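You operate a simulated robot arm through the tools that you are given. There is no shell and no other tool.

You run a simulated robot arm. Do the job below in one go: nothing can be reset, and whatever is moved stays where it is left.

## Task
Shut both open lids, set the chiller dial to 4 and switch its light on.
Fine: then wait till the gauge's pointer is in the blue.

It is judged by the outcome, as a careful person would: the job done as asked, and still so three seconds after it is handed in. It fails if anything else is knocked over, pushed out of place, dropped, spilled or broken. A push-on lid holds only when it is set on centred and level and pressed home; a screw cap is set on level and turned clockwise until tight.

## Robot
A 7-joint arm with a two-finger parallel gripper, fixed in place. Base frame: the origin is on the floor under the middle of its stand, x ahead of it, y to its left, z up. Units: mm, degrees, N and s.
It reaches about 1247 mm from its shoulder. Its first joint turns from -132.0 to 132.0 degrees. Payload 3.91 kg.
Tool frame: the origin (TCP) lies between the finger pads and is the grasp point; the fingertips stand 30 mm ahead of it; z points along the fingers, y is the line along which they close. The gripper opens to 110 mm. The fingers are 20 mm wide and 10 mm thick; the gripper's body (48 by 112 mm) begins 55 mm behind the TCP.
Orientation is that of the tool frame in the base frame, as a unit quaternion [w, x, y, z]. With the fingers straight down and closing along the base's y, the tool's x points along the base's -x, its y along +y and its z along -z.

## Interface
- The arm moves only by the tool jog_arm. Its arguments are lists of equal length, an entry for each row: "travel": the shift along the tool's x, y, z in mm, a list of three; "rot": the turn, a rotation vector about the tool's x, y, z in degrees, a list of three; "claw": the finger opening in mm, from 0 to 110. In form: {"travel": [[x, y, z], ...], "rot": [[wx, wy, wz], ...], "claw": [claw, ...]}. A call has 1 to 20 rows; each row is the pose to reach, as a shift and turn from the pose commanded when the call began, along the tool's axes at that moment. Rows are played at 5 a second. More than 50 mm and 8.6 degrees between two rows, or a gripper value outside its range, and nothing of the call is played. A pose out of reach is approached as far as the arm can. The call stops where the force on the tool passes 40 N (or 10 N more than at its start, if that is more) or the arm is blocked; 0.2 s more then pass. The fingers move at their own pace (about 108 mm/s each) and stop on an object; they squeeze with about 35 N. The grip force told is the motor's: it shows also when the fingers shut on nothing. Time passes only in rows, and 0.2 s behind the last, so rows that repeat a pose let the fingers close. It gives the time, the measured TCP pose, the force on the tool (base axes), the opening and the grip force at its end, in the units of the frame above (readings bear some noise), with the torque about the TCP (base axes, N m) and any sound that the robot's microphone picked up.
- Cameras (640 x 400 px; columns grow to the right, rows downward): "scene" is fixed at [219, -648.3, 1523]; the picture's right is [0.74, -0.67, 0.00], its down [-0.37, -0.40, -0.84] and it looks along [0.56, 0.62, -0.55] (base axes); focal length 327 px, centre (320, 200). "wrist" rides on the gripper at [72, 17, -103] in the tool frame; the picture's right is [-0.23, 0.97, 0.00], its down [-0.76, -0.18, -0.62] and it looks along [-0.61, -0.14, 0.78] (tool axes); focal length 222 px, centre (320, 200). There is no depth. A picture from a camera that has moved, and an enlarged one, comes with that camera's place and axes in the base frame and with its lens.
- snapshot(camera): a new picture of that camera. No time passes.
- zoom(camera, box): a new picture of the part [left, top, right, bottom] of that camera's present view, enlarged. No time passes.
- job_done(): hands the job in; it is judged then, once.

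Nothing tells you positions but the pictures and the camera data. Unless the task says otherwise, let go and move clear before handing in.

The tools are called after "Call:" as a command line: name --argument value ..., lists and objects as JSON in quotes. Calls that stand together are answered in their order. jog_arm: Moves the arm, as the interface text tells. Its arguments: {"type":"object","properties":{"travel":{"type":"array","items":{"type":"array","items":{"type":"number"}}},"rot":{"type":"array","items":{"type":"array","items":{"type":"number"}}},"claw":{"type":"array","items":{"type":"number"}}},"required":["travel","rot","claw"]} The other tools are called the same way: snapshot (camera) takes a picture; zoom (camera, box) takes an enlarged picture of a part of a camera's view; job_done () hands the job in.

At the start:

```text
clock: 0.0
tcp_pos: [501.4, 101.1, 1178.2]
ee_rot: [0.0, 0.0, 1.0, 0.0]
ft_force: [0.3, -0.5, -0.4]
torque: [0.04, -0.01, -0.03]
opening: 110.1
grip_force: 0.0
```

scene: 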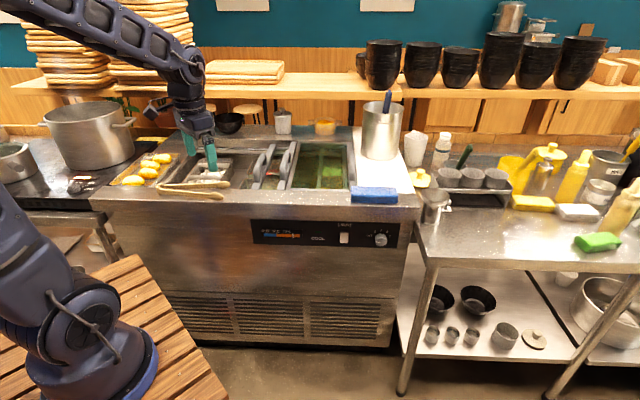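
wrist: 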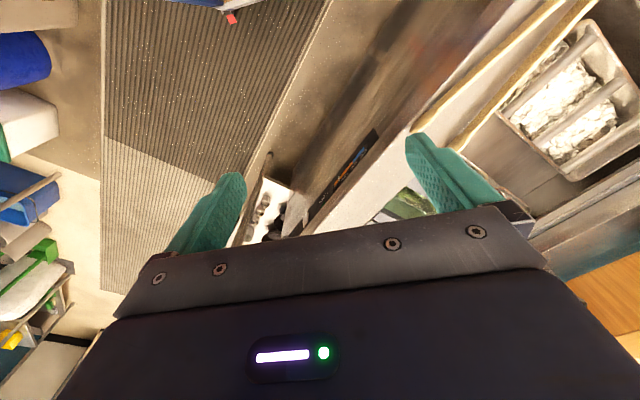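

I see a chiller counter with a few wells on top, a panel with gauge, switch and dial on its front. I'll zoom in on the details first before any motion.

Call:
zoom --camera "scene" --box '[170, 100, 370, 225]'

Call:
zoom --camera "scene" --box '[240, 205, 420, 260]'

Call:
zoom --camera "scene" --box '[340, 80, 500, 220]'

Call:
zoom --camera "scene" --box '[0, 80, 220, 220]'

```text
3.20 times, centred on (270, 162) of scene
camera zoom: at [219.0, -648.3, 1523.0], right [0.74, -0.67, 0.0], down [-0.37, -0.4, -0.84], along [0.56, 0.62, -0.55], focal length 1046 px, centre (480, 320)
```

zoom: 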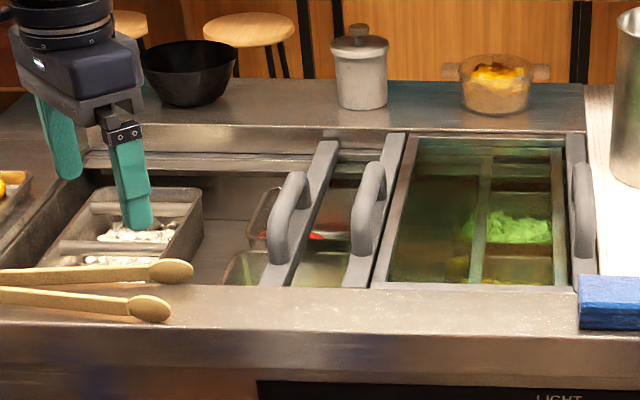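

```text
3.56 times, centred on (330, 232) of scene
camera zoom: at [219.0, -648.3, 1523.0], right [0.74, -0.67, 0.0], down [-0.37, -0.4, -0.84], along [0.56, 0.62, -0.55], focal length 1163 px, centre (284, 84)
```

zoom: 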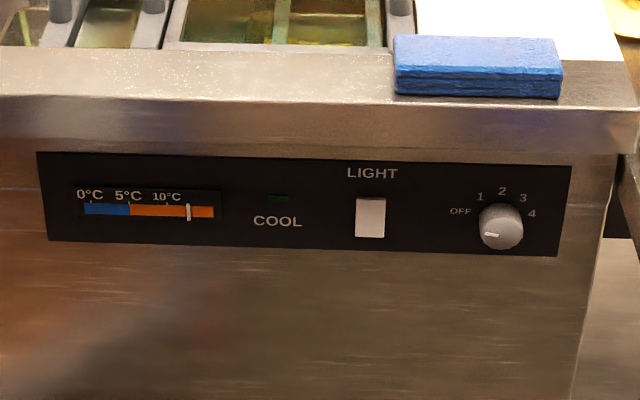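

```text
2.86 times, centred on (420, 150) of scene
camera zoom: at [219.0, -648.3, 1523.0], right [0.74, -0.67, 0.0], down [-0.37, -0.4, -0.84], along [0.56, 0.62, -0.55], focal length 934 px, centre (34, 343)
```

zoom: 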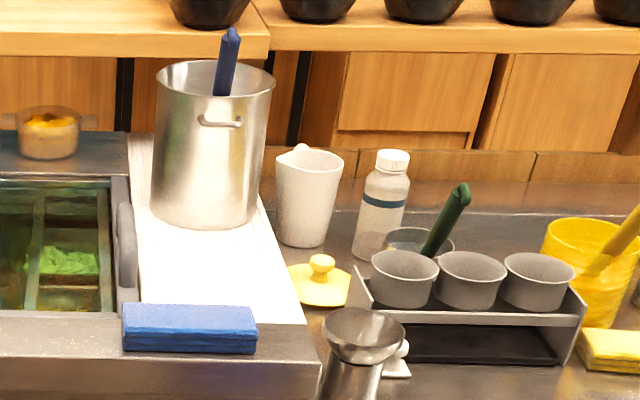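

```text
2.86 times, centred on (110, 150) of scene
camera zoom: at [219.0, -648.3, 1523.0], right [0.74, -0.67, 0.0], down [-0.37, -0.4, -0.84], along [0.56, 0.62, -0.55], focal length 934 px, centre (920, 343)
```

zoom: 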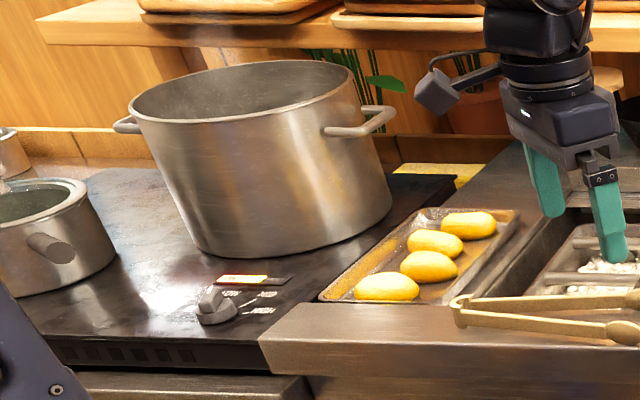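

The chiller stands about 45° to the base frame. Two bars with handles cross its wells, and I'm not yet sure how the lids move. I'll turn the arm to get an upright wrist view of the lids.

Call:
jog_arm --travel '[[-29, -2, -9], [-58, -4, -17], [-87, -7, -26], [-116, -9, -34], [-146, -11, -43], [-175, -13, -52], [-204, -16, -60], [-233, -18, -69]]' --rot '[[0, 0, -7.25], [0, 0, -14.5], [0, 0, -21.75], [0, 0, -29], [0, 0, -36.25], [0, 0, -43.5], [0, 0, -50.75], [0, 0, -58]]' --claw '[110, 100, 80, 60, 40, 20, 10, 0]'

Call:
snapshot --camera "wrist"

Call:
snapshot --camera "scene"

```text
clock: 1.8
tcp_pos: [735.9, 79.8, 1244.8]
ee_rot: [0.0, -0.486, 0.874, 0.0]
ft_force: [-1.2, 0.6, 0.3]
torque: [0.02, -0.02, -0.04]
opening: 0.1
grip_force: 35.0
```

```text
taken
camera wrist: at [683.4, 27.4, 1348.8], right [-0.71, 0.71, 0.0], down [0.55, 0.55, 0.62], along [0.44, 0.44, -0.78], focal length 222 px, centre (320, 200)
```

wrist: 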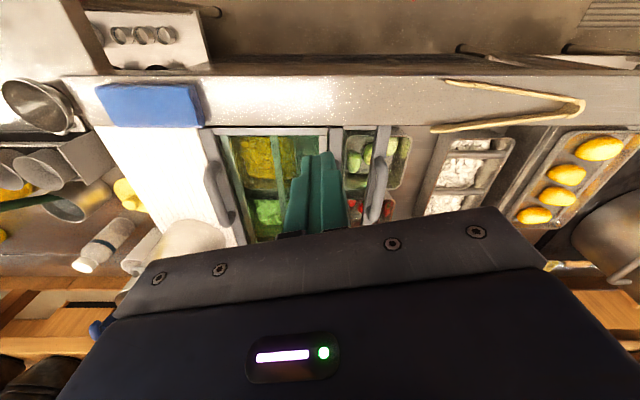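

```text
taken
```

scene: 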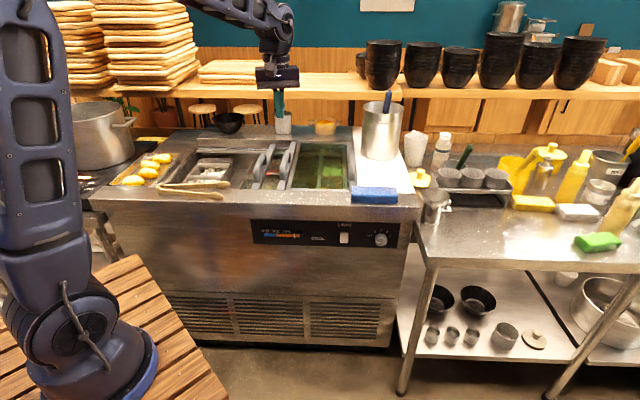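

Call:
zoom --camera "wrist" --box '[180, 70, 580, 260]'

Call:
zoom --camera "scene" --box '[180, 110, 360, 215]'

```text
1.60 times, centred on (380, 165) of wrist
camera zoom: at [683.4, 27.4, 1348.8], right [-0.71, 0.71, 0.0], down [0.55, 0.55, 0.62], along [0.44, 0.44, -0.78], focal length 355 px, centre (224, 256)
```

zoom: 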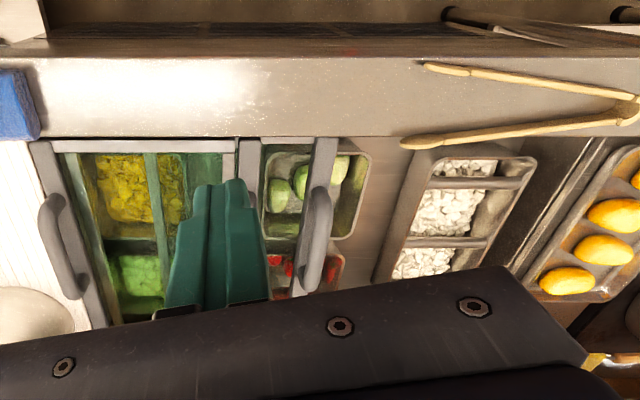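

```text
3.56 times, centred on (270, 162) of scene
camera zoom: at [219.0, -648.3, 1523.0], right [0.74, -0.67, 0.0], down [-0.37, -0.4, -0.84], along [0.56, 0.62, -0.55], focal length 1163 px, centre (498, 333)
```

zoom: 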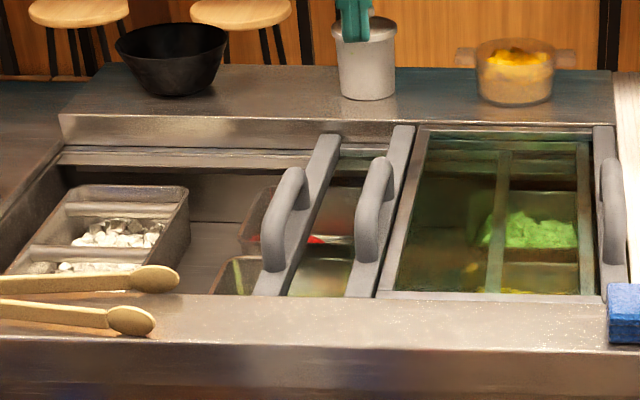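

Call:
jog_arm --travel '[[-49, 6, 0], [-98, 11, 0], [-147, 17, 0], [-197, 23, 0], [-246, 28, 0], [-295, 34, 0]]' --rot '[[0, 0, 0], [0, 0, 0], [0, 0, 0], [0, 0, 0], [0, 0, 0], [0, 0, 0]]' --claw '[0, 0, 0, 0, 0, 0]'

Call:
snapshot --camera "wrist"

Call:
zoom --camera "wrist" --box '[120, 0, 520, 250]'

```text
refused: row 4 steps farther than a row can; nothing moved
```

```text
taken
camera wrist: at [683.4, 27.4, 1348.8], right [-0.71, 0.71, 0.0], down [0.55, 0.55, 0.62], along [0.44, 0.44, -0.78], focal length 222 px, centre (320, 200)
```

wrist: 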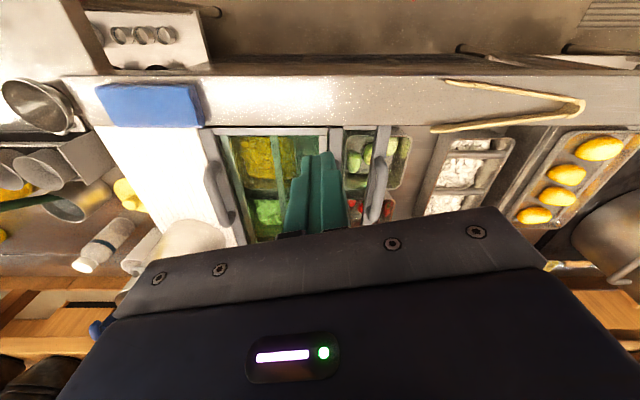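

```text
1.60 times, centred on (320, 125) of wrist
camera zoom: at [683.4, 27.4, 1348.8], right [-0.71, 0.71, 0.0], down [0.55, 0.55, 0.62], along [0.44, 0.44, -0.78], focal length 355 px, centre (320, 320)
```

zoom: 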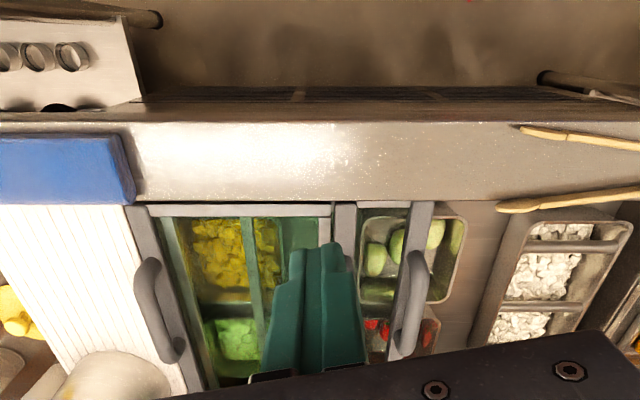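

My step was slightly over the row limit, so nothing moved. I'll repeat it with smaller steps.

Call:
jog_arm --travel '[[-42, 5, 0], [-84, 10, 0], [-126, 15, 0], [-168, 20, 0], [-210, 24, 0], [-252, 29, 0], [-294, 34, 0]]' --rot '[[0, 0, 0], [0, 0, 0], [0, 0, 0], [0, 0, 0], [0, 0, 0], [0, 0, 0], [0, 0, 0]]' --claw '[0, 0, 0, 0, 0, 0, 0]'

Call:
snapshot --camera "wrist"

Call:
zoom --camera "wrist" --box '[120, 0, 520, 250]'

```text
clock: 3.4
tcp_pos: [863.3, 349.7, 1247.7]
ee_rot: [0.001, -0.484, 0.875, 0.0]
ft_force: [0.4, -0.6, 2.1]
torque: [0.06, -0.04, -0.03]
opening: 0.1
grip_force: 35.0
```

```text
taken
camera wrist: at [811.3, 296.9, 1351.5], right [-0.7, 0.71, 0.0], down [0.55, 0.55, 0.62], along [0.44, 0.44, -0.78], focal length 222 px, centre (320, 200)
```

wrist: 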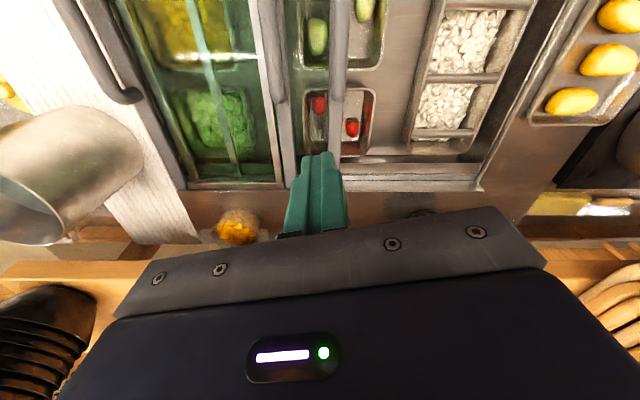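

```text
1.60 times, centred on (320, 125) of wrist
camera zoom: at [811.3, 296.9, 1351.5], right [-0.7, 0.71, 0.0], down [0.55, 0.55, 0.62], along [0.44, 0.44, -0.78], focal length 355 px, centre (320, 320)
```

zoom: 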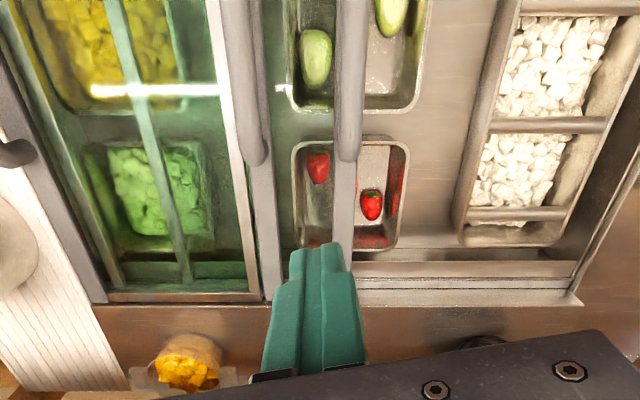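

Call:
zoom --camera "scene" --box '[240, 135, 300, 200]'

Call:
zoom --camera "scene" --box '[280, 135, 360, 200]'

Call:
zoom --camera "wrist" --box '[70, 0, 250, 200]'

Call:
zoom --camera "wrist" --box '[230, 0, 410, 200]'

```text
6.15 times, centred on (270, 168) of scene
camera zoom: at [219.0, -648.3, 1523.0], right [0.74, -0.67, 0.0], down [-0.37, -0.4, -0.84], along [0.56, 0.62, -0.55], focal length 2012 px, centre (628, 400)
```

zoom: 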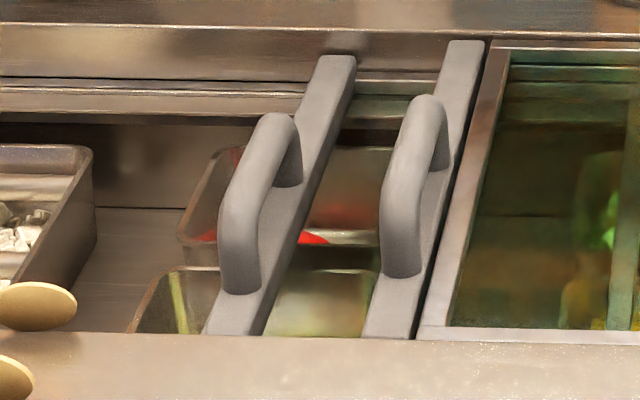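

```text
6.15 times, centred on (320, 168) of scene
camera zoom: at [219.0, -648.3, 1523.0], right [0.74, -0.67, 0.0], down [-0.37, -0.4, -0.84], along [0.56, 0.62, -0.55], focal length 2012 px, centre (320, 400)
```

zoom: 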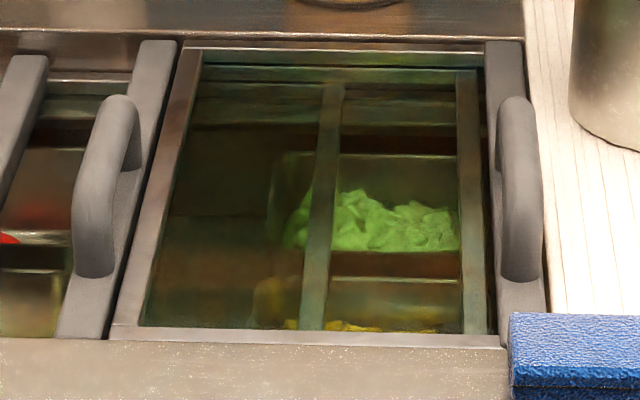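

```text
2.00 times, centred on (160, 100) of wrist
camera zoom: at [811.3, 296.9, 1351.5], right [-0.7, 0.71, 0.0], down [0.55, 0.55, 0.62], along [0.44, 0.44, -0.78], focal length 444 px, centre (640, 400)
```

zoom: 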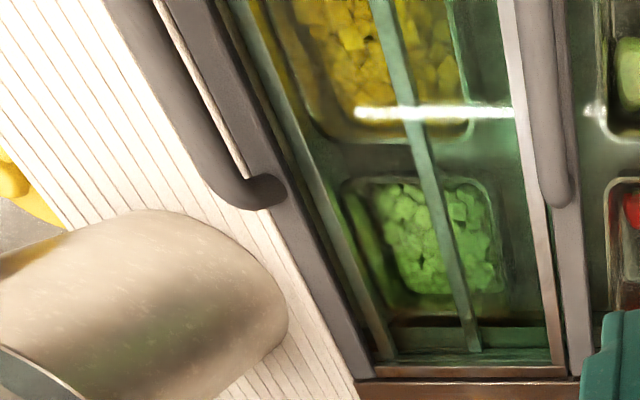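

```text
2.00 times, centred on (320, 100) of wrist
camera zoom: at [811.3, 296.9, 1351.5], right [-0.7, 0.71, 0.0], down [0.55, 0.55, 0.62], along [0.44, 0.44, -0.78], focal length 444 px, centre (320, 400)
```

zoom: 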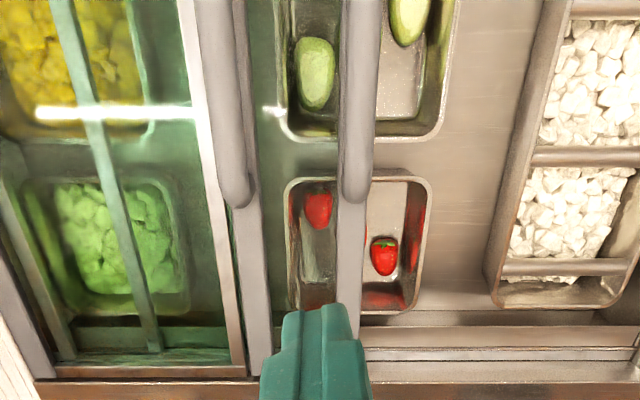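

The chiller has three sliding glass lids on stepped tracks. The right one is closed, and the left and middle ones are slid right, with handles on their left bars. I'll look at the left end and the tongs to check the lid's path is clear.

Call:
jog_arm --travel '[[25, 40, 0], [51, 81, 0], [76, 121, 0], [101, 161, 0], [127, 202, 0], [152, 242, 0], [177, 282, 0], [203, 323, 0], [228, 363, 0]]' --rot '[[0, 0, 0], [0, 0, 0], [0, 0, 0], [0, 0, 0], [0, 0, 0], [0, 0, 0], [0, 0, 0], [0, 0, 0], [0, 0, 0]]' --claw '[0, 0, 0, 0, 0, 0, 0, 0, 0]'

Call:
snapshot --camera "wrist"

Call:
zoom --camera "wrist" --box '[200, 60, 440, 220]'

Call:
zoom --camera "scene" --box '[150, 140, 250, 205]'

```text
clock: 5.4
tcp_pos: [432.9, 345.6, 1246.0]
ee_rot: [-0.001, -0.485, 0.875, 0.0]
ft_force: [1.2, -0.6, 0.3]
torque: [-0.04, 0.04, 0.01]
opening: 0.0
grip_force: 35.4
```

```text
taken
camera wrist: at [380.2, 294.5, 1351.0], right [-0.7, 0.71, 0.0], down [0.56, 0.55, 0.62], along [0.44, 0.44, -0.78], focal length 222 px, centre (320, 200)
```

wrist: 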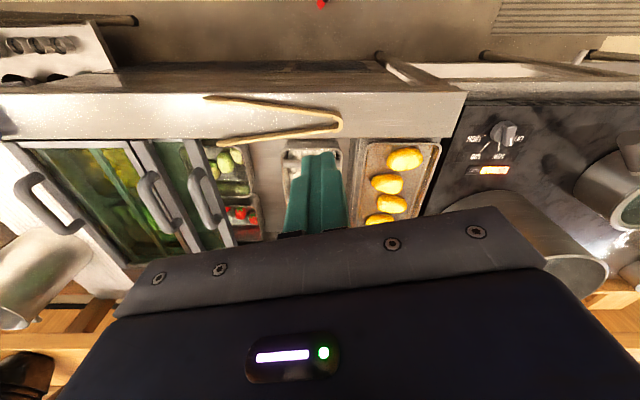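

```text
2.50 times, centred on (320, 140) of wrist
camera zoom: at [380.2, 294.5, 1351.0], right [-0.7, 0.71, 0.0], down [0.56, 0.55, 0.62], along [0.44, 0.44, -0.78], focal length 555 px, centre (320, 350)
```

zoom: 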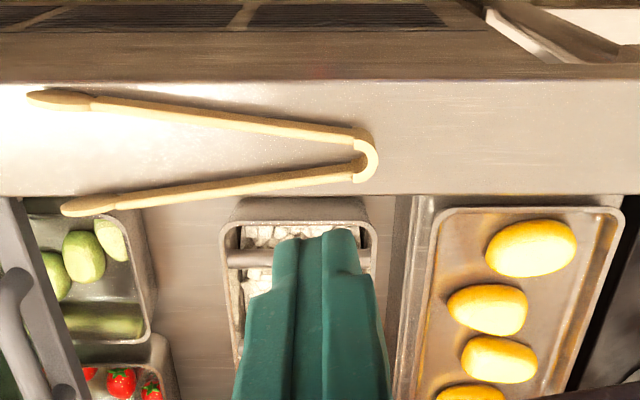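

```text
6.15 times, centred on (200, 172) of scene
camera zoom: at [219.0, -648.3, 1523.0], right [0.74, -0.67, 0.0], down [-0.37, -0.4, -0.84], along [0.56, 0.62, -0.55], focal length 2012 px, centre (1058, 369)
```

zoom: 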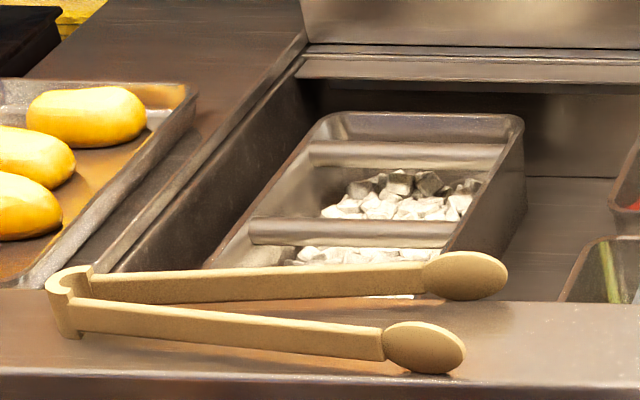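

The ledge top is at z≈926 and its inner edge at e2≈657, with the lid bars recessed below it. The front of the chiller runs along (0.707, -0.707), and one tongs tip just overhangs the opening at the front. I'll hover over the left lid's handle with the fingers lined up to close across it.

Call:
jog_arm --travel '[[-20, -32, 0], [-39, -64, 10], [-59, -96, 20], [-79, -129, 40], [-98, -161, 60], [-118, -193, 80], [-138, -225, 100], [-158, -257, 120], [-177, -289, 145], [-197, -321, 166]]' --rot '[[0, 0, 1.3], [0, 0, 2.6], [0, 0, 3.9], [0, 0, 5.2], [0, 0, 6.5], [0, 0, 7.8], [0, 0, 9.1], [0, 0, 10.4], [0, 0, 11.7], [0, 0, 13]]' --claw '[0, 10, 20, 30, 40, 50, 60, 70, 70, 70]'

Call:
snapshot --camera "wrist"

Call:
snapshot --camera "scene"

Call:
zoom --camera "scene" --box '[230, 100, 330, 200]'

```text
clock: 7.6
tcp_pos: [808.3, 343.2, 1081.0]
ee_rot: [0.001, -0.383, 0.924, 0.0]
ft_force: [-0.4, -0.2, 0.5]
torque: [-0.02, -0.05, 0.01]
opening: 70.0
grip_force: 0.1
```

```text
taken
camera wrist: at [745.1, 302.9, 1184.3], right [-0.53, 0.85, 0.0], down [0.66, 0.41, 0.62], along [0.53, 0.33, -0.78], focal length 222 px, centre (320, 200)
```

wrist: 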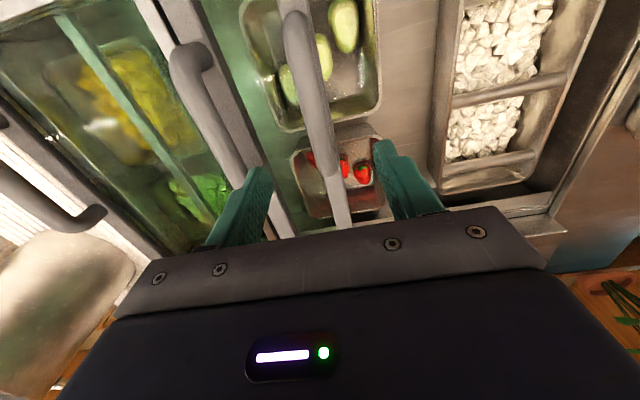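

```text
taken
```

scene: 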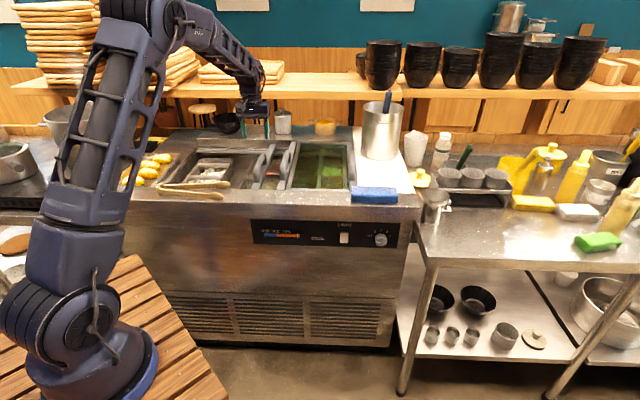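

```text
4.00 times, centred on (280, 150) of scene
camera zoom: at [219.0, -648.3, 1523.0], right [0.74, -0.67, 0.0], down [-0.37, -0.4, -0.84], along [0.56, 0.62, -0.55], focal length 1308 px, centre (480, 400)
```

zoom: 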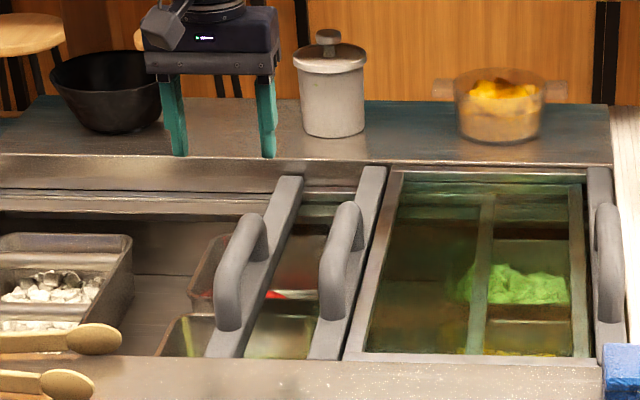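

The left handle sits centred under the tool axis. I'll descend in steps and watch the force.

Call:
jog_arm --travel '[[0, 0, 40], [0, 0, 80], [0, 0, 110], [0, 0, 121]]' --rot '[[0, 0, 0], [0, 0, 0], [0, 0, 0], [0, 0, 0]]' --claw '[70, 70, 70, 70]'

Call:
zoom --camera "scene" --box '[240, 130, 310, 200]'

Call:
snapshot --camera "wrist"

```text
clock: 8.6
tcp_pos: [808.8, 341.8, 959.6]
ee_rot: [0.001, -0.382, 0.924, 0.0]
ft_force: [-0.6, 0.6, -0.4]
torque: [-0.02, -0.02, 0.02]
opening: 69.9
grip_force: 0.1
```

```text
5.71 times, centred on (275, 165) of scene
camera zoom: at [219.0, -648.3, 1523.0], right [0.74, -0.67, 0.0], down [-0.37, -0.4, -0.84], along [0.56, 0.62, -0.55], focal length 1869 px, centre (577, 400)
```

zoom: 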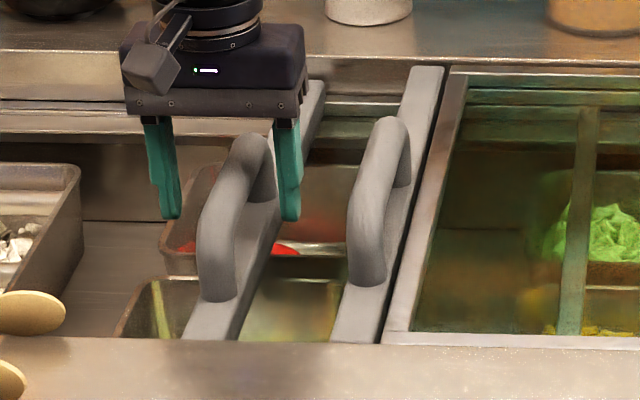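

```text
taken
camera wrist: at [746.0, 304.3, 1063.4], right [-0.53, 0.85, 0.0], down [0.66, 0.41, 0.62], along [0.53, 0.33, -0.78], focal length 222 px, centre (320, 200)
```

wrist: 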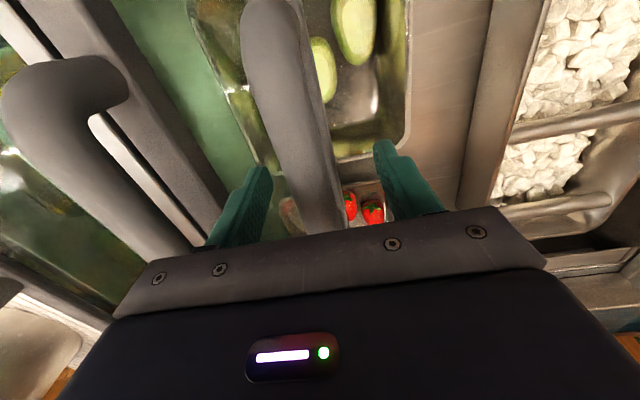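

Call:
jog_arm --travel '[[0, -6, 8], [0, -6, 16]]' --rot '[[0, 0, 0], [0, 0, 0]]' --claw '[70, 70]'

Call:
zoom --camera "scene" --box '[240, 130, 310, 200]'

Call:
snapshot --camera "wrist"

```text
clock: 9.2
tcp_pos: [814.7, 339.7, 944.3]
ee_rot: [0.0, -0.382, 0.924, 0.0]
ft_force: [0.7, 0.1, -0.7]
torque: [0.0, -0.01, 0.01]
opening: 69.9
grip_force: 0.1
```

```text
5.71 times, centred on (275, 165) of scene
camera zoom: at [219.0, -648.3, 1523.0], right [0.74, -0.67, 0.0], down [-0.37, -0.4, -0.84], along [0.56, 0.62, -0.55], focal length 1869 px, centre (577, 400)
```

zoom: 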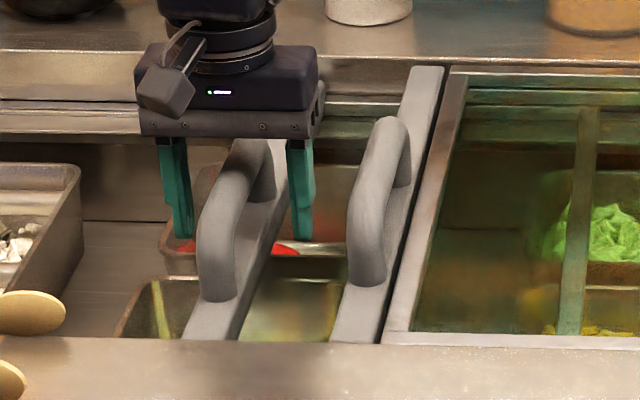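

```text
taken
camera wrist: at [752.2, 300.9, 1047.7], right [-0.53, 0.85, 0.0], down [0.66, 0.41, 0.62], along [0.53, 0.33, -0.78], focal length 222 px, centre (320, 200)
```

wrist: 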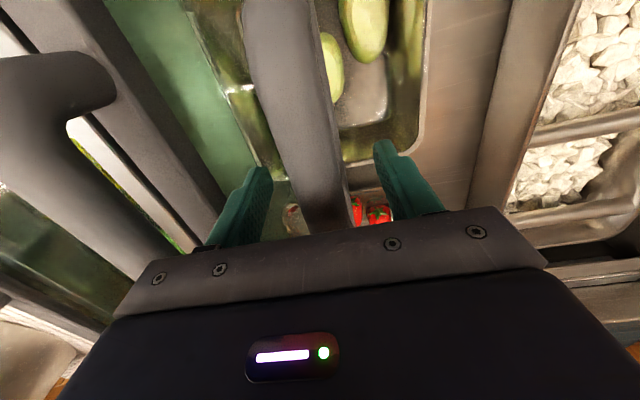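

The fingers straddle the handle, so I'll close on it.

Call:
jog_arm --travel '[[0, 0, 0], [0, 0, 0], [0, 0, 0]]' --rot '[[0, 0, 0], [0, 0, 0], [0, 0, 0]]' --claw '[10, 10, 10]'

Call:
snapshot --camera "wrist"

Call:
zoom --camera "scene" --box '[240, 130, 310, 200]'

```text
clock: 10.0
tcp_pos: [815.3, 339.9, 945.1]
ee_rot: [0.0, -0.383, 0.924, 0.0]
ft_force: [-2.3, 4.6, 2.1]
torque: [-0.04, 0.08, 0.12]
opening: 23.7
grip_force: 44.9
```

```text
taken
camera wrist: at [752.0, 301.3, 1047.9], right [-0.53, 0.85, 0.0], down [0.66, 0.41, 0.62], along [0.53, 0.33, -0.78], focal length 222 px, centre (320, 200)
```

wrist: 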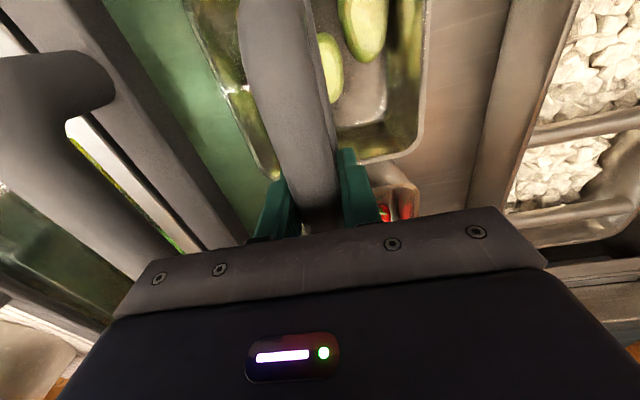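

```text
5.71 times, centred on (275, 165) of scene
camera zoom: at [219.0, -648.3, 1523.0], right [0.74, -0.67, 0.0], down [-0.37, -0.4, -0.84], along [0.56, 0.62, -0.55], focal length 1869 px, centre (577, 400)
```

zoom: 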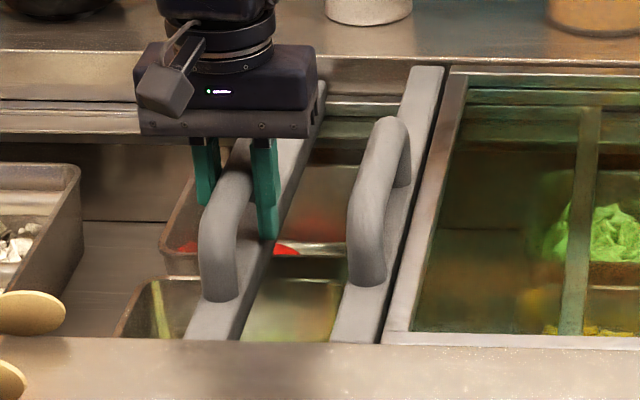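

The left handle is gripped at a 24 mm opening. I'll start sliding it left, gently.

Call:
jog_arm --travel '[[0, 10, 0], [0, 20, 0], [0, 30, 0], [0, 40, 0]]' --rot '[[0, 0, 0], [0, 0, 0], [0, 0, 0], [0, 0, 0]]' --claw '[10, 10, 10, 10]'

Call:
zoom --camera "scene" --box '[210, 130, 310, 210]'

Call:
snapshot --camera "wrist"

```text
clock: 11.0
tcp_pos: [786.8, 369.2, 945.1]
ee_rot: [0.001, -0.383, 0.924, 0.0]
ft_force: [3.6, 0.2, 13.6]
torque: [-0.25, 0.57, -0.01]
opening: 23.7
grip_force: 44.8
```

```text
5.00 times, centred on (260, 170) of scene
camera zoom: at [219.0, -648.3, 1523.0], right [0.74, -0.67, 0.0], down [-0.37, -0.4, -0.84], along [0.56, 0.62, -0.55], focal length 1635 px, centre (620, 350)
```

zoom: 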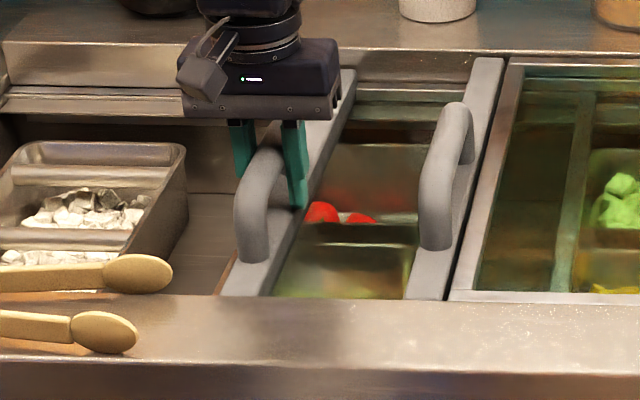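

```text
taken
camera wrist: at [723.3, 329.9, 1047.7], right [-0.53, 0.85, 0.0], down [0.66, 0.41, 0.62], along [0.53, 0.33, -0.78], focal length 222 px, centre (320, 200)
```

wrist: 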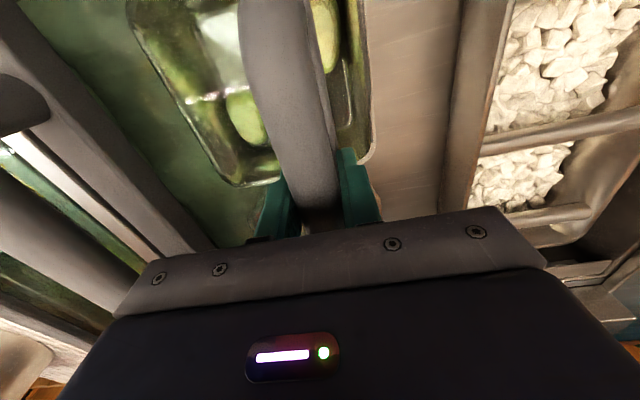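

Call:
jog_arm --travel '[[0, 10, 0], [0, 20, 0], [0, 30, 0], [0, 40, 0]]' --rot '[[0, 0, 0], [0, 0, 0], [0, 0, 0], [0, 0, 0]]' --claw '[10, 10, 10, 10]'

Call:
zoom --camera "scene" --box '[210, 130, 310, 210]'

Call:
zoom --camera "scene" --box '[210, 160, 260, 200]'

```text
clock: 12.0
tcp_pos: [756.2, 398.1, 942.9]
ee_rot: [-0.001, -0.382, 0.924, 0.0]
ft_force: [-2.0, -4.9, 11.6]
torque: [0.64, -0.59, 0.02]
opening: 23.9
grip_force: 44.7
```

```text
5.00 times, centred on (260, 170) of scene
camera zoom: at [219.0, -648.3, 1523.0], right [0.74, -0.67, 0.0], down [-0.37, -0.4, -0.84], along [0.56, 0.62, -0.55], focal length 1635 px, centre (620, 350)
```

zoom: 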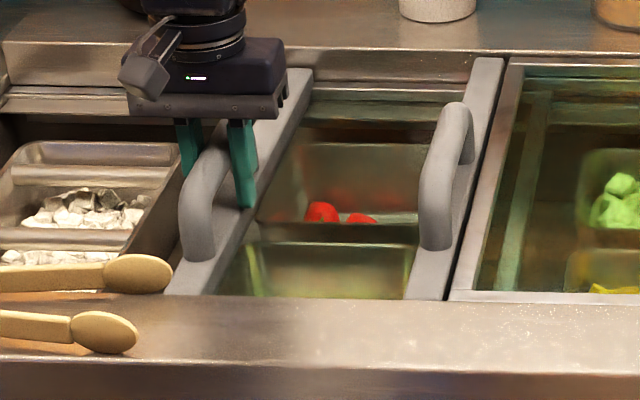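

```text
10.00 times, centred on (235, 180) of scene
camera zoom: at [219.0, -648.3, 1523.0], right [0.74, -0.67, 0.0], down [-0.37, -0.4, -0.84], along [0.56, 0.62, -0.55], focal length 3270 px, centre (1170, 400)
```

zoom: 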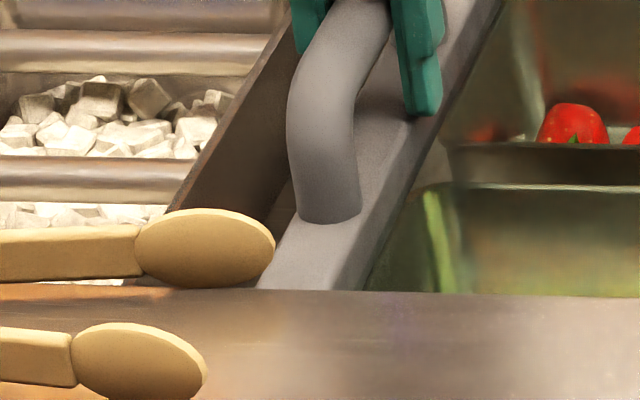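

The bar now nears the tongs tip, so I'll advance in small steps and check that the tip does not move.

Call:
jog_arm --travel '[[0, 6, 0], [0, 12, 0]]' --rot '[[0, 0, 0], [0, 0, 0]]' --claw '[10, 10]'

Call:
zoom --camera "scene" --box '[210, 160, 260, 200]'

Call:
snapshot --camera "wrist"

```text
clock: 12.6
tcp_pos: [748.6, 405.8, 943.3]
ee_rot: [0.0, -0.383, 0.924, 0.001]
ft_force: [0.1, -7.0, 22.2]
torque: [-1.02, 1.25, 0.04]
opening: 23.6
grip_force: 44.9
```

```text
10.00 times, centred on (235, 180) of scene
camera zoom: at [219.0, -648.3, 1523.0], right [0.74, -0.67, 0.0], down [-0.37, -0.4, -0.84], along [0.56, 0.62, -0.55], focal length 3270 px, centre (1170, 400)
```

zoom: 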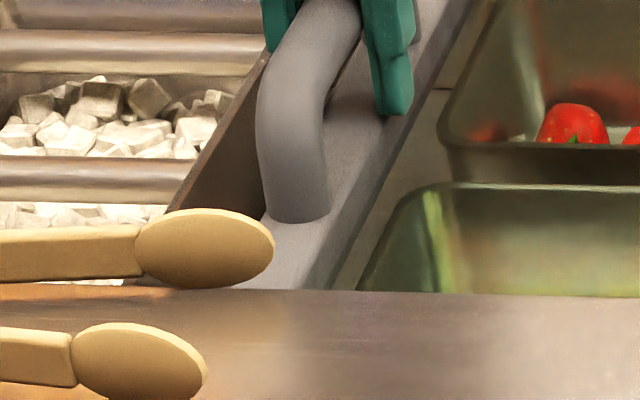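

```text
taken
camera wrist: at [686.2, 367.2, 1047.7], right [-0.53, 0.85, 0.0], down [0.66, 0.41, 0.62], along [0.53, 0.33, -0.78], focal length 222 px, centre (320, 200)
```

wrist: 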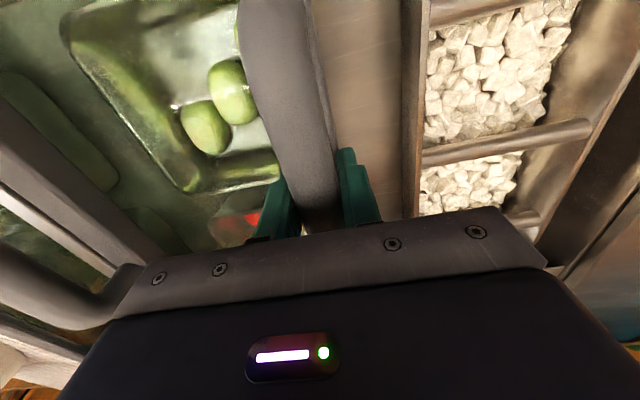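

Call:
jog_arm --travel '[[0, 0, -2], [0, 0, -2]]' --rot '[[0, 0, 0], [0, 0, 0]]' --claw '[10, 10]'

```text
clock: 13.2
tcp_pos: [748.5, 407.0, 943.9]
ee_rot: [0.0, -0.383, 0.924, -0.001]
ft_force: [-2.6, -9.9, -2.7]
torque: [1.07, -1.01, 0.0]
opening: 23.8
grip_force: 45.0
```

Vertical force is relieved and the tongs have not moved. I'll continue sliding.

Call:
jog_arm --travel '[[0, 8, 0], [0, 16, 0], [0, 24, 0]]' --rot '[[0, 0, 0], [0, 0, 0], [0, 0, 0]]' --claw '[10, 10, 10]'

Call:
zoom --camera "scene" --box '[200, 150, 260, 200]'

```text
clock: 14.0
tcp_pos: [731.8, 423.7, 943.1]
ee_rot: [-0.001, -0.383, 0.924, -0.001]
ft_force: [10.5, 5.3, -26.7]
torque: [-0.02, 0.17, 0.0]
opening: 23.4
grip_force: 44.7
```

```text
8.00 times, centred on (230, 175) of scene
camera zoom: at [219.0, -648.3, 1523.0], right [0.74, -0.67, 0.0], down [-0.37, -0.4, -0.84], along [0.56, 0.62, -0.55], focal length 2616 px, centre (1040, 400)
```

zoom: 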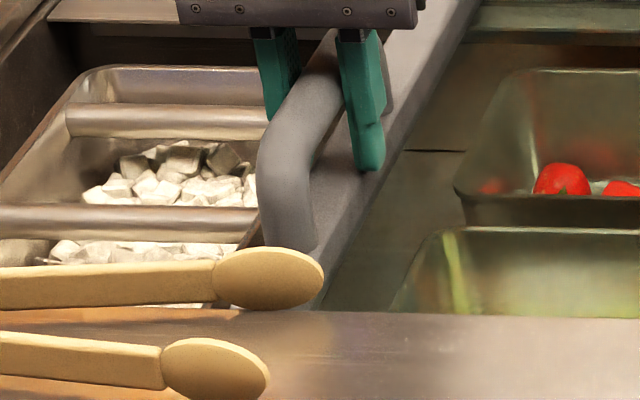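

Call:
jog_arm --travel '[[0, 0, 1.5], [0, 8, 1.5], [0, 16, 1.5], [0, 24, 1.5]]' --rot '[[0, 0, 0], [0, 0, 0], [0, 0, 0], [0, 0, 0]]' --claw '[10, 10, 10, 10]'

Call:
zoom --camera "scene" --box '[190, 150, 270, 200]'

```text
clock: 15.0
tcp_pos: [716.2, 438.9, 943.6]
ee_rot: [0.0, -0.382, 0.924, 0.001]
ft_force: [2.1, -3.0, 11.2]
torque: [-0.83, 0.96, 0.01]
opening: 23.8
grip_force: 45.5
```

```text
8.00 times, centred on (230, 175) of scene
camera zoom: at [219.0, -648.3, 1523.0], right [0.74, -0.67, 0.0], down [-0.37, -0.4, -0.84], along [0.56, 0.62, -0.55], focal length 2616 px, centre (1040, 400)
```

zoom: 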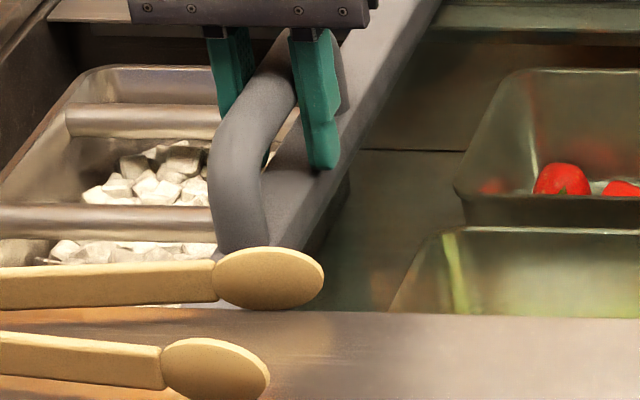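

Call:
jog_arm --travel '[[0, 10, -0.5], [0, 20, -0.5], [0, 30, -0.5], [0, 40, -0.5], [0, 50, -0.5], [0, 60, -0.5]]' --rot '[[0, 0, 0], [0, 0, 0], [0, 0, 0], [0, 0, 0], [0, 0, 0], [0, 0, 0]]' --claw '[10, 10, 10, 10, 10, 10]'

Call:
zoom --camera "scene" --box '[150, 120, 290, 210]'

Call:
snapshot --camera "wrist"

Call:
snapshot --camera "scene"

```text
clock: 16.4
tcp_pos: [671.5, 484.0, 943.9]
ee_rot: [0.0, -0.383, 0.924, 0.001]
ft_force: [-8.3, -11.1, 1.3]
torque: [-0.51, 0.72, 0.01]
opening: 23.9
grip_force: 44.8
```

```text
4.44 times, centred on (220, 165) of scene
camera zoom: at [219.0, -648.3, 1523.0], right [0.74, -0.67, 0.0], down [-0.37, -0.4, -0.84], along [0.56, 0.62, -0.55], focal length 1453 px, centre (764, 356)
```

zoom: 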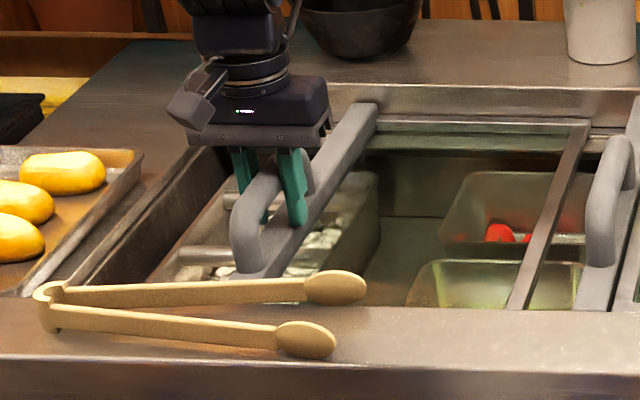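

```text
taken
camera wrist: at [609.8, 443.8, 1047.9], right [-0.53, 0.85, 0.0], down [0.66, 0.41, 0.62], along [0.53, 0.33, -0.78], focal length 222 px, centre (320, 200)
```

wrist: 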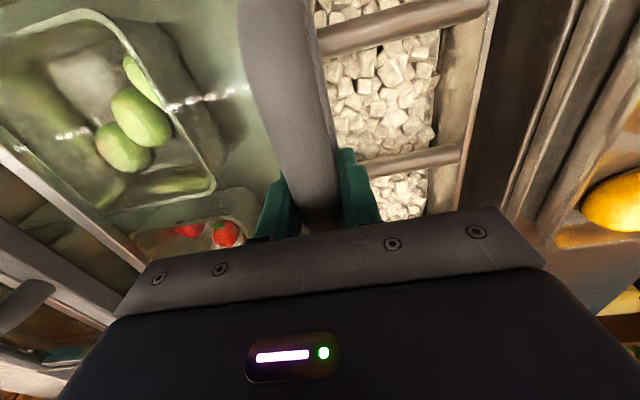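

```text
taken
```

scene: 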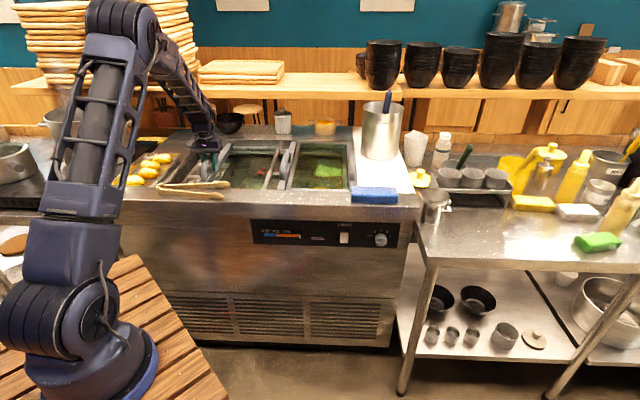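

Call:
jog_arm --travel '[[0, 10, 0], [0, 20, 0], [0, 30, 0], [0, 40, 0], [0, 50, 0], [0, 60, 0]]' --rot '[[0, 0, 0], [0, 0, 0], [0, 0, 0], [0, 0, 0], [0, 0, 0], [0, 0, 0]]' --claw '[10, 10, 10, 10, 10, 10]'

Call:
zoom --camera "scene" --box '[30, 60, 290, 220]'

Call:
snapshot --camera "wrist"

```text
clock: 17.8
tcp_pos: [631.1, 526.3, 942.7]
ee_rot: [0.001, -0.382, 0.924, 0.0]
ft_force: [-1.4, -5.8, -5.2]
torque: [-0.09, 0.31, 0.05]
opening: 23.6
grip_force: 45.6
```

```text
2.46 times, centred on (160, 140) of scene
camera zoom: at [219.0, -648.3, 1523.0], right [0.74, -0.67, 0.0], down [-0.37, -0.4, -0.84], along [0.56, 0.62, -0.55], focal length 805 px, centre (714, 348)
```

zoom: 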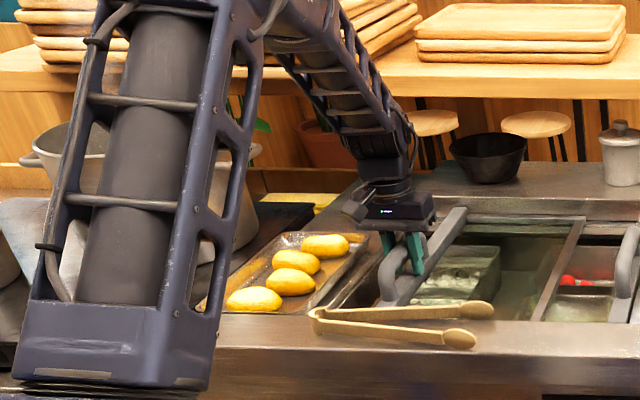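

```text
taken
camera wrist: at [567.3, 486.6, 1047.8], right [-0.53, 0.85, 0.0], down [0.66, 0.41, 0.62], along [0.53, 0.33, -0.78], focal length 222 px, centre (320, 200)
```

wrist: 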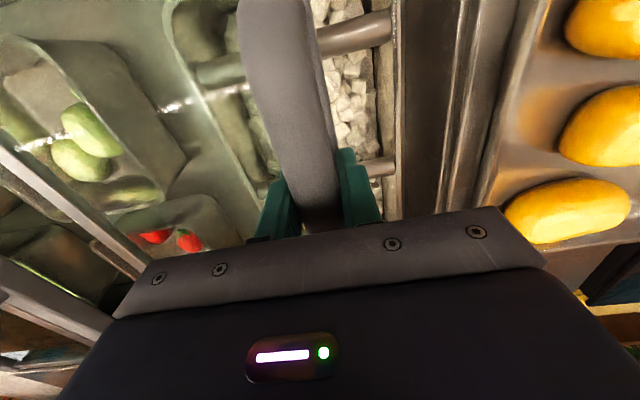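

Lid 1 is nearly there. My left finger would meet the side ledge before it closes, so I'll release and push the last stretch from the handle's right side with closed fingers.

Call:
jog_arm --travel '[[0, 0, 0], [0, 0, 0], [0, 0, -35], [0, 0, -70], [0, -24, -70], [0, -48, -70], [0, -48, -70]]' --rot '[[0, 0, 0], [0, 0, 0], [0, 0, 0], [0, 0, 0], [0, 0, 0], [0, 0, 0], [0, 0, 0]]' --claw '[50, 50, 50, 50, 50, 20, 0]'

Call:
snapshot --camera "wrist"

Call:
zoom --camera "scene" --box '[150, 120, 290, 210]'

```text
clock: 19.4
tcp_pos: [665.3, 491.5, 1014.3]
ee_rot: [-0.001, -0.382, 0.924, 0.001]
ft_force: [0.4, 0.0, 0.7]
torque: [-0.03, 0.0, 0.0]
opening: 0.0
grip_force: 35.1
```

```text
taken
camera wrist: at [602.0, 452.0, 1118.0], right [-0.53, 0.85, 0.0], down [0.66, 0.41, 0.62], along [0.53, 0.33, -0.78], focal length 222 px, centre (320, 200)
```

wrist: 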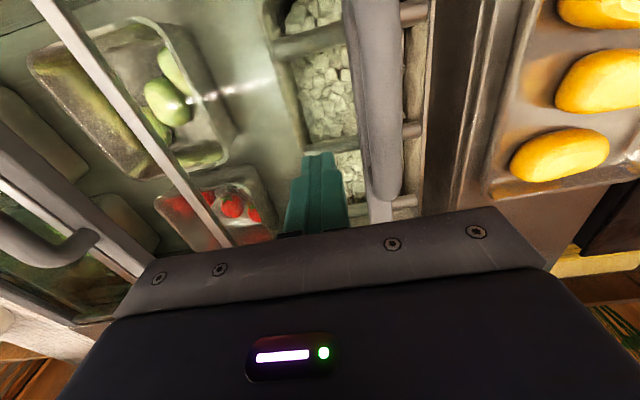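

```text
4.44 times, centred on (220, 165) of scene
camera zoom: at [219.0, -648.3, 1523.0], right [0.74, -0.67, 0.0], down [-0.37, -0.4, -0.84], along [0.56, 0.62, -0.55], focal length 1453 px, centre (764, 356)
```

zoom: 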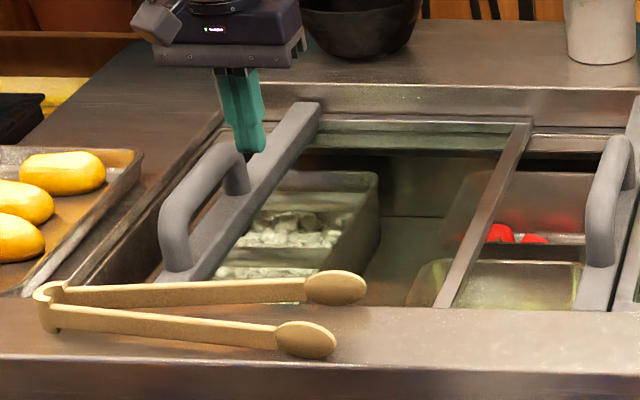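

Call:
jog_arm --travel '[[0, 0, 30], [0, 0, 58], [0, 10, 58], [0, 20, 58], [0, 28, 58], [0, 36, 58], [0, 44, 58], [0, 52, 58], [0, 60, 58]]' --rot '[[0, 0, 0], [0, 0, 0], [0, 0, 0], [0, 0, 0], [0, 0, 0], [0, 0, 0], [0, 0, 0], [0, 0, 0], [0, 0, 0]]' --claw '[0, 0, 0, 0, 0, 0, 0, 0, 0]'

Call:
snapshot --camera "wrist"

Call:
zoom --camera "scene" --box '[150, 120, 290, 210]'

```text
clock: 21.4
tcp_pos: [620.2, 533.4, 957.6]
ee_rot: [0.0, -0.383, 0.924, 0.0]
ft_force: [3.4, -1.4, 0.4]
torque: [0.04, 0.02, 0.01]
opening: 0.0
grip_force: 35.5
```

```text
taken
camera wrist: at [557.7, 494.4, 1061.1], right [-0.53, 0.85, 0.0], down [0.66, 0.41, 0.62], along [0.53, 0.33, -0.78], focal length 222 px, centre (320, 200)
```

wrist: 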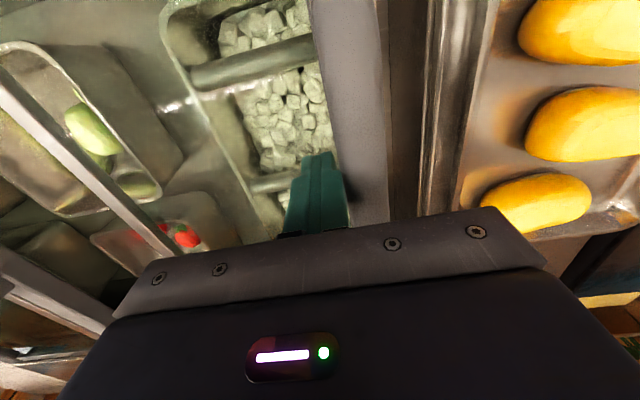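

```text
4.44 times, centred on (220, 165) of scene
camera zoom: at [219.0, -648.3, 1523.0], right [0.74, -0.67, 0.0], down [-0.37, -0.4, -0.84], along [0.56, 0.62, -0.55], focal length 1453 px, centre (764, 356)
```

zoom: 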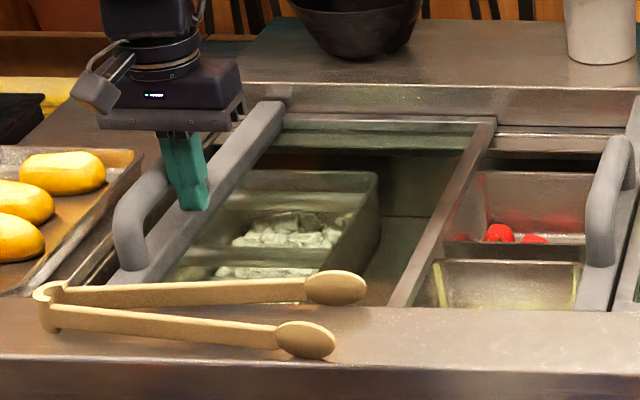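

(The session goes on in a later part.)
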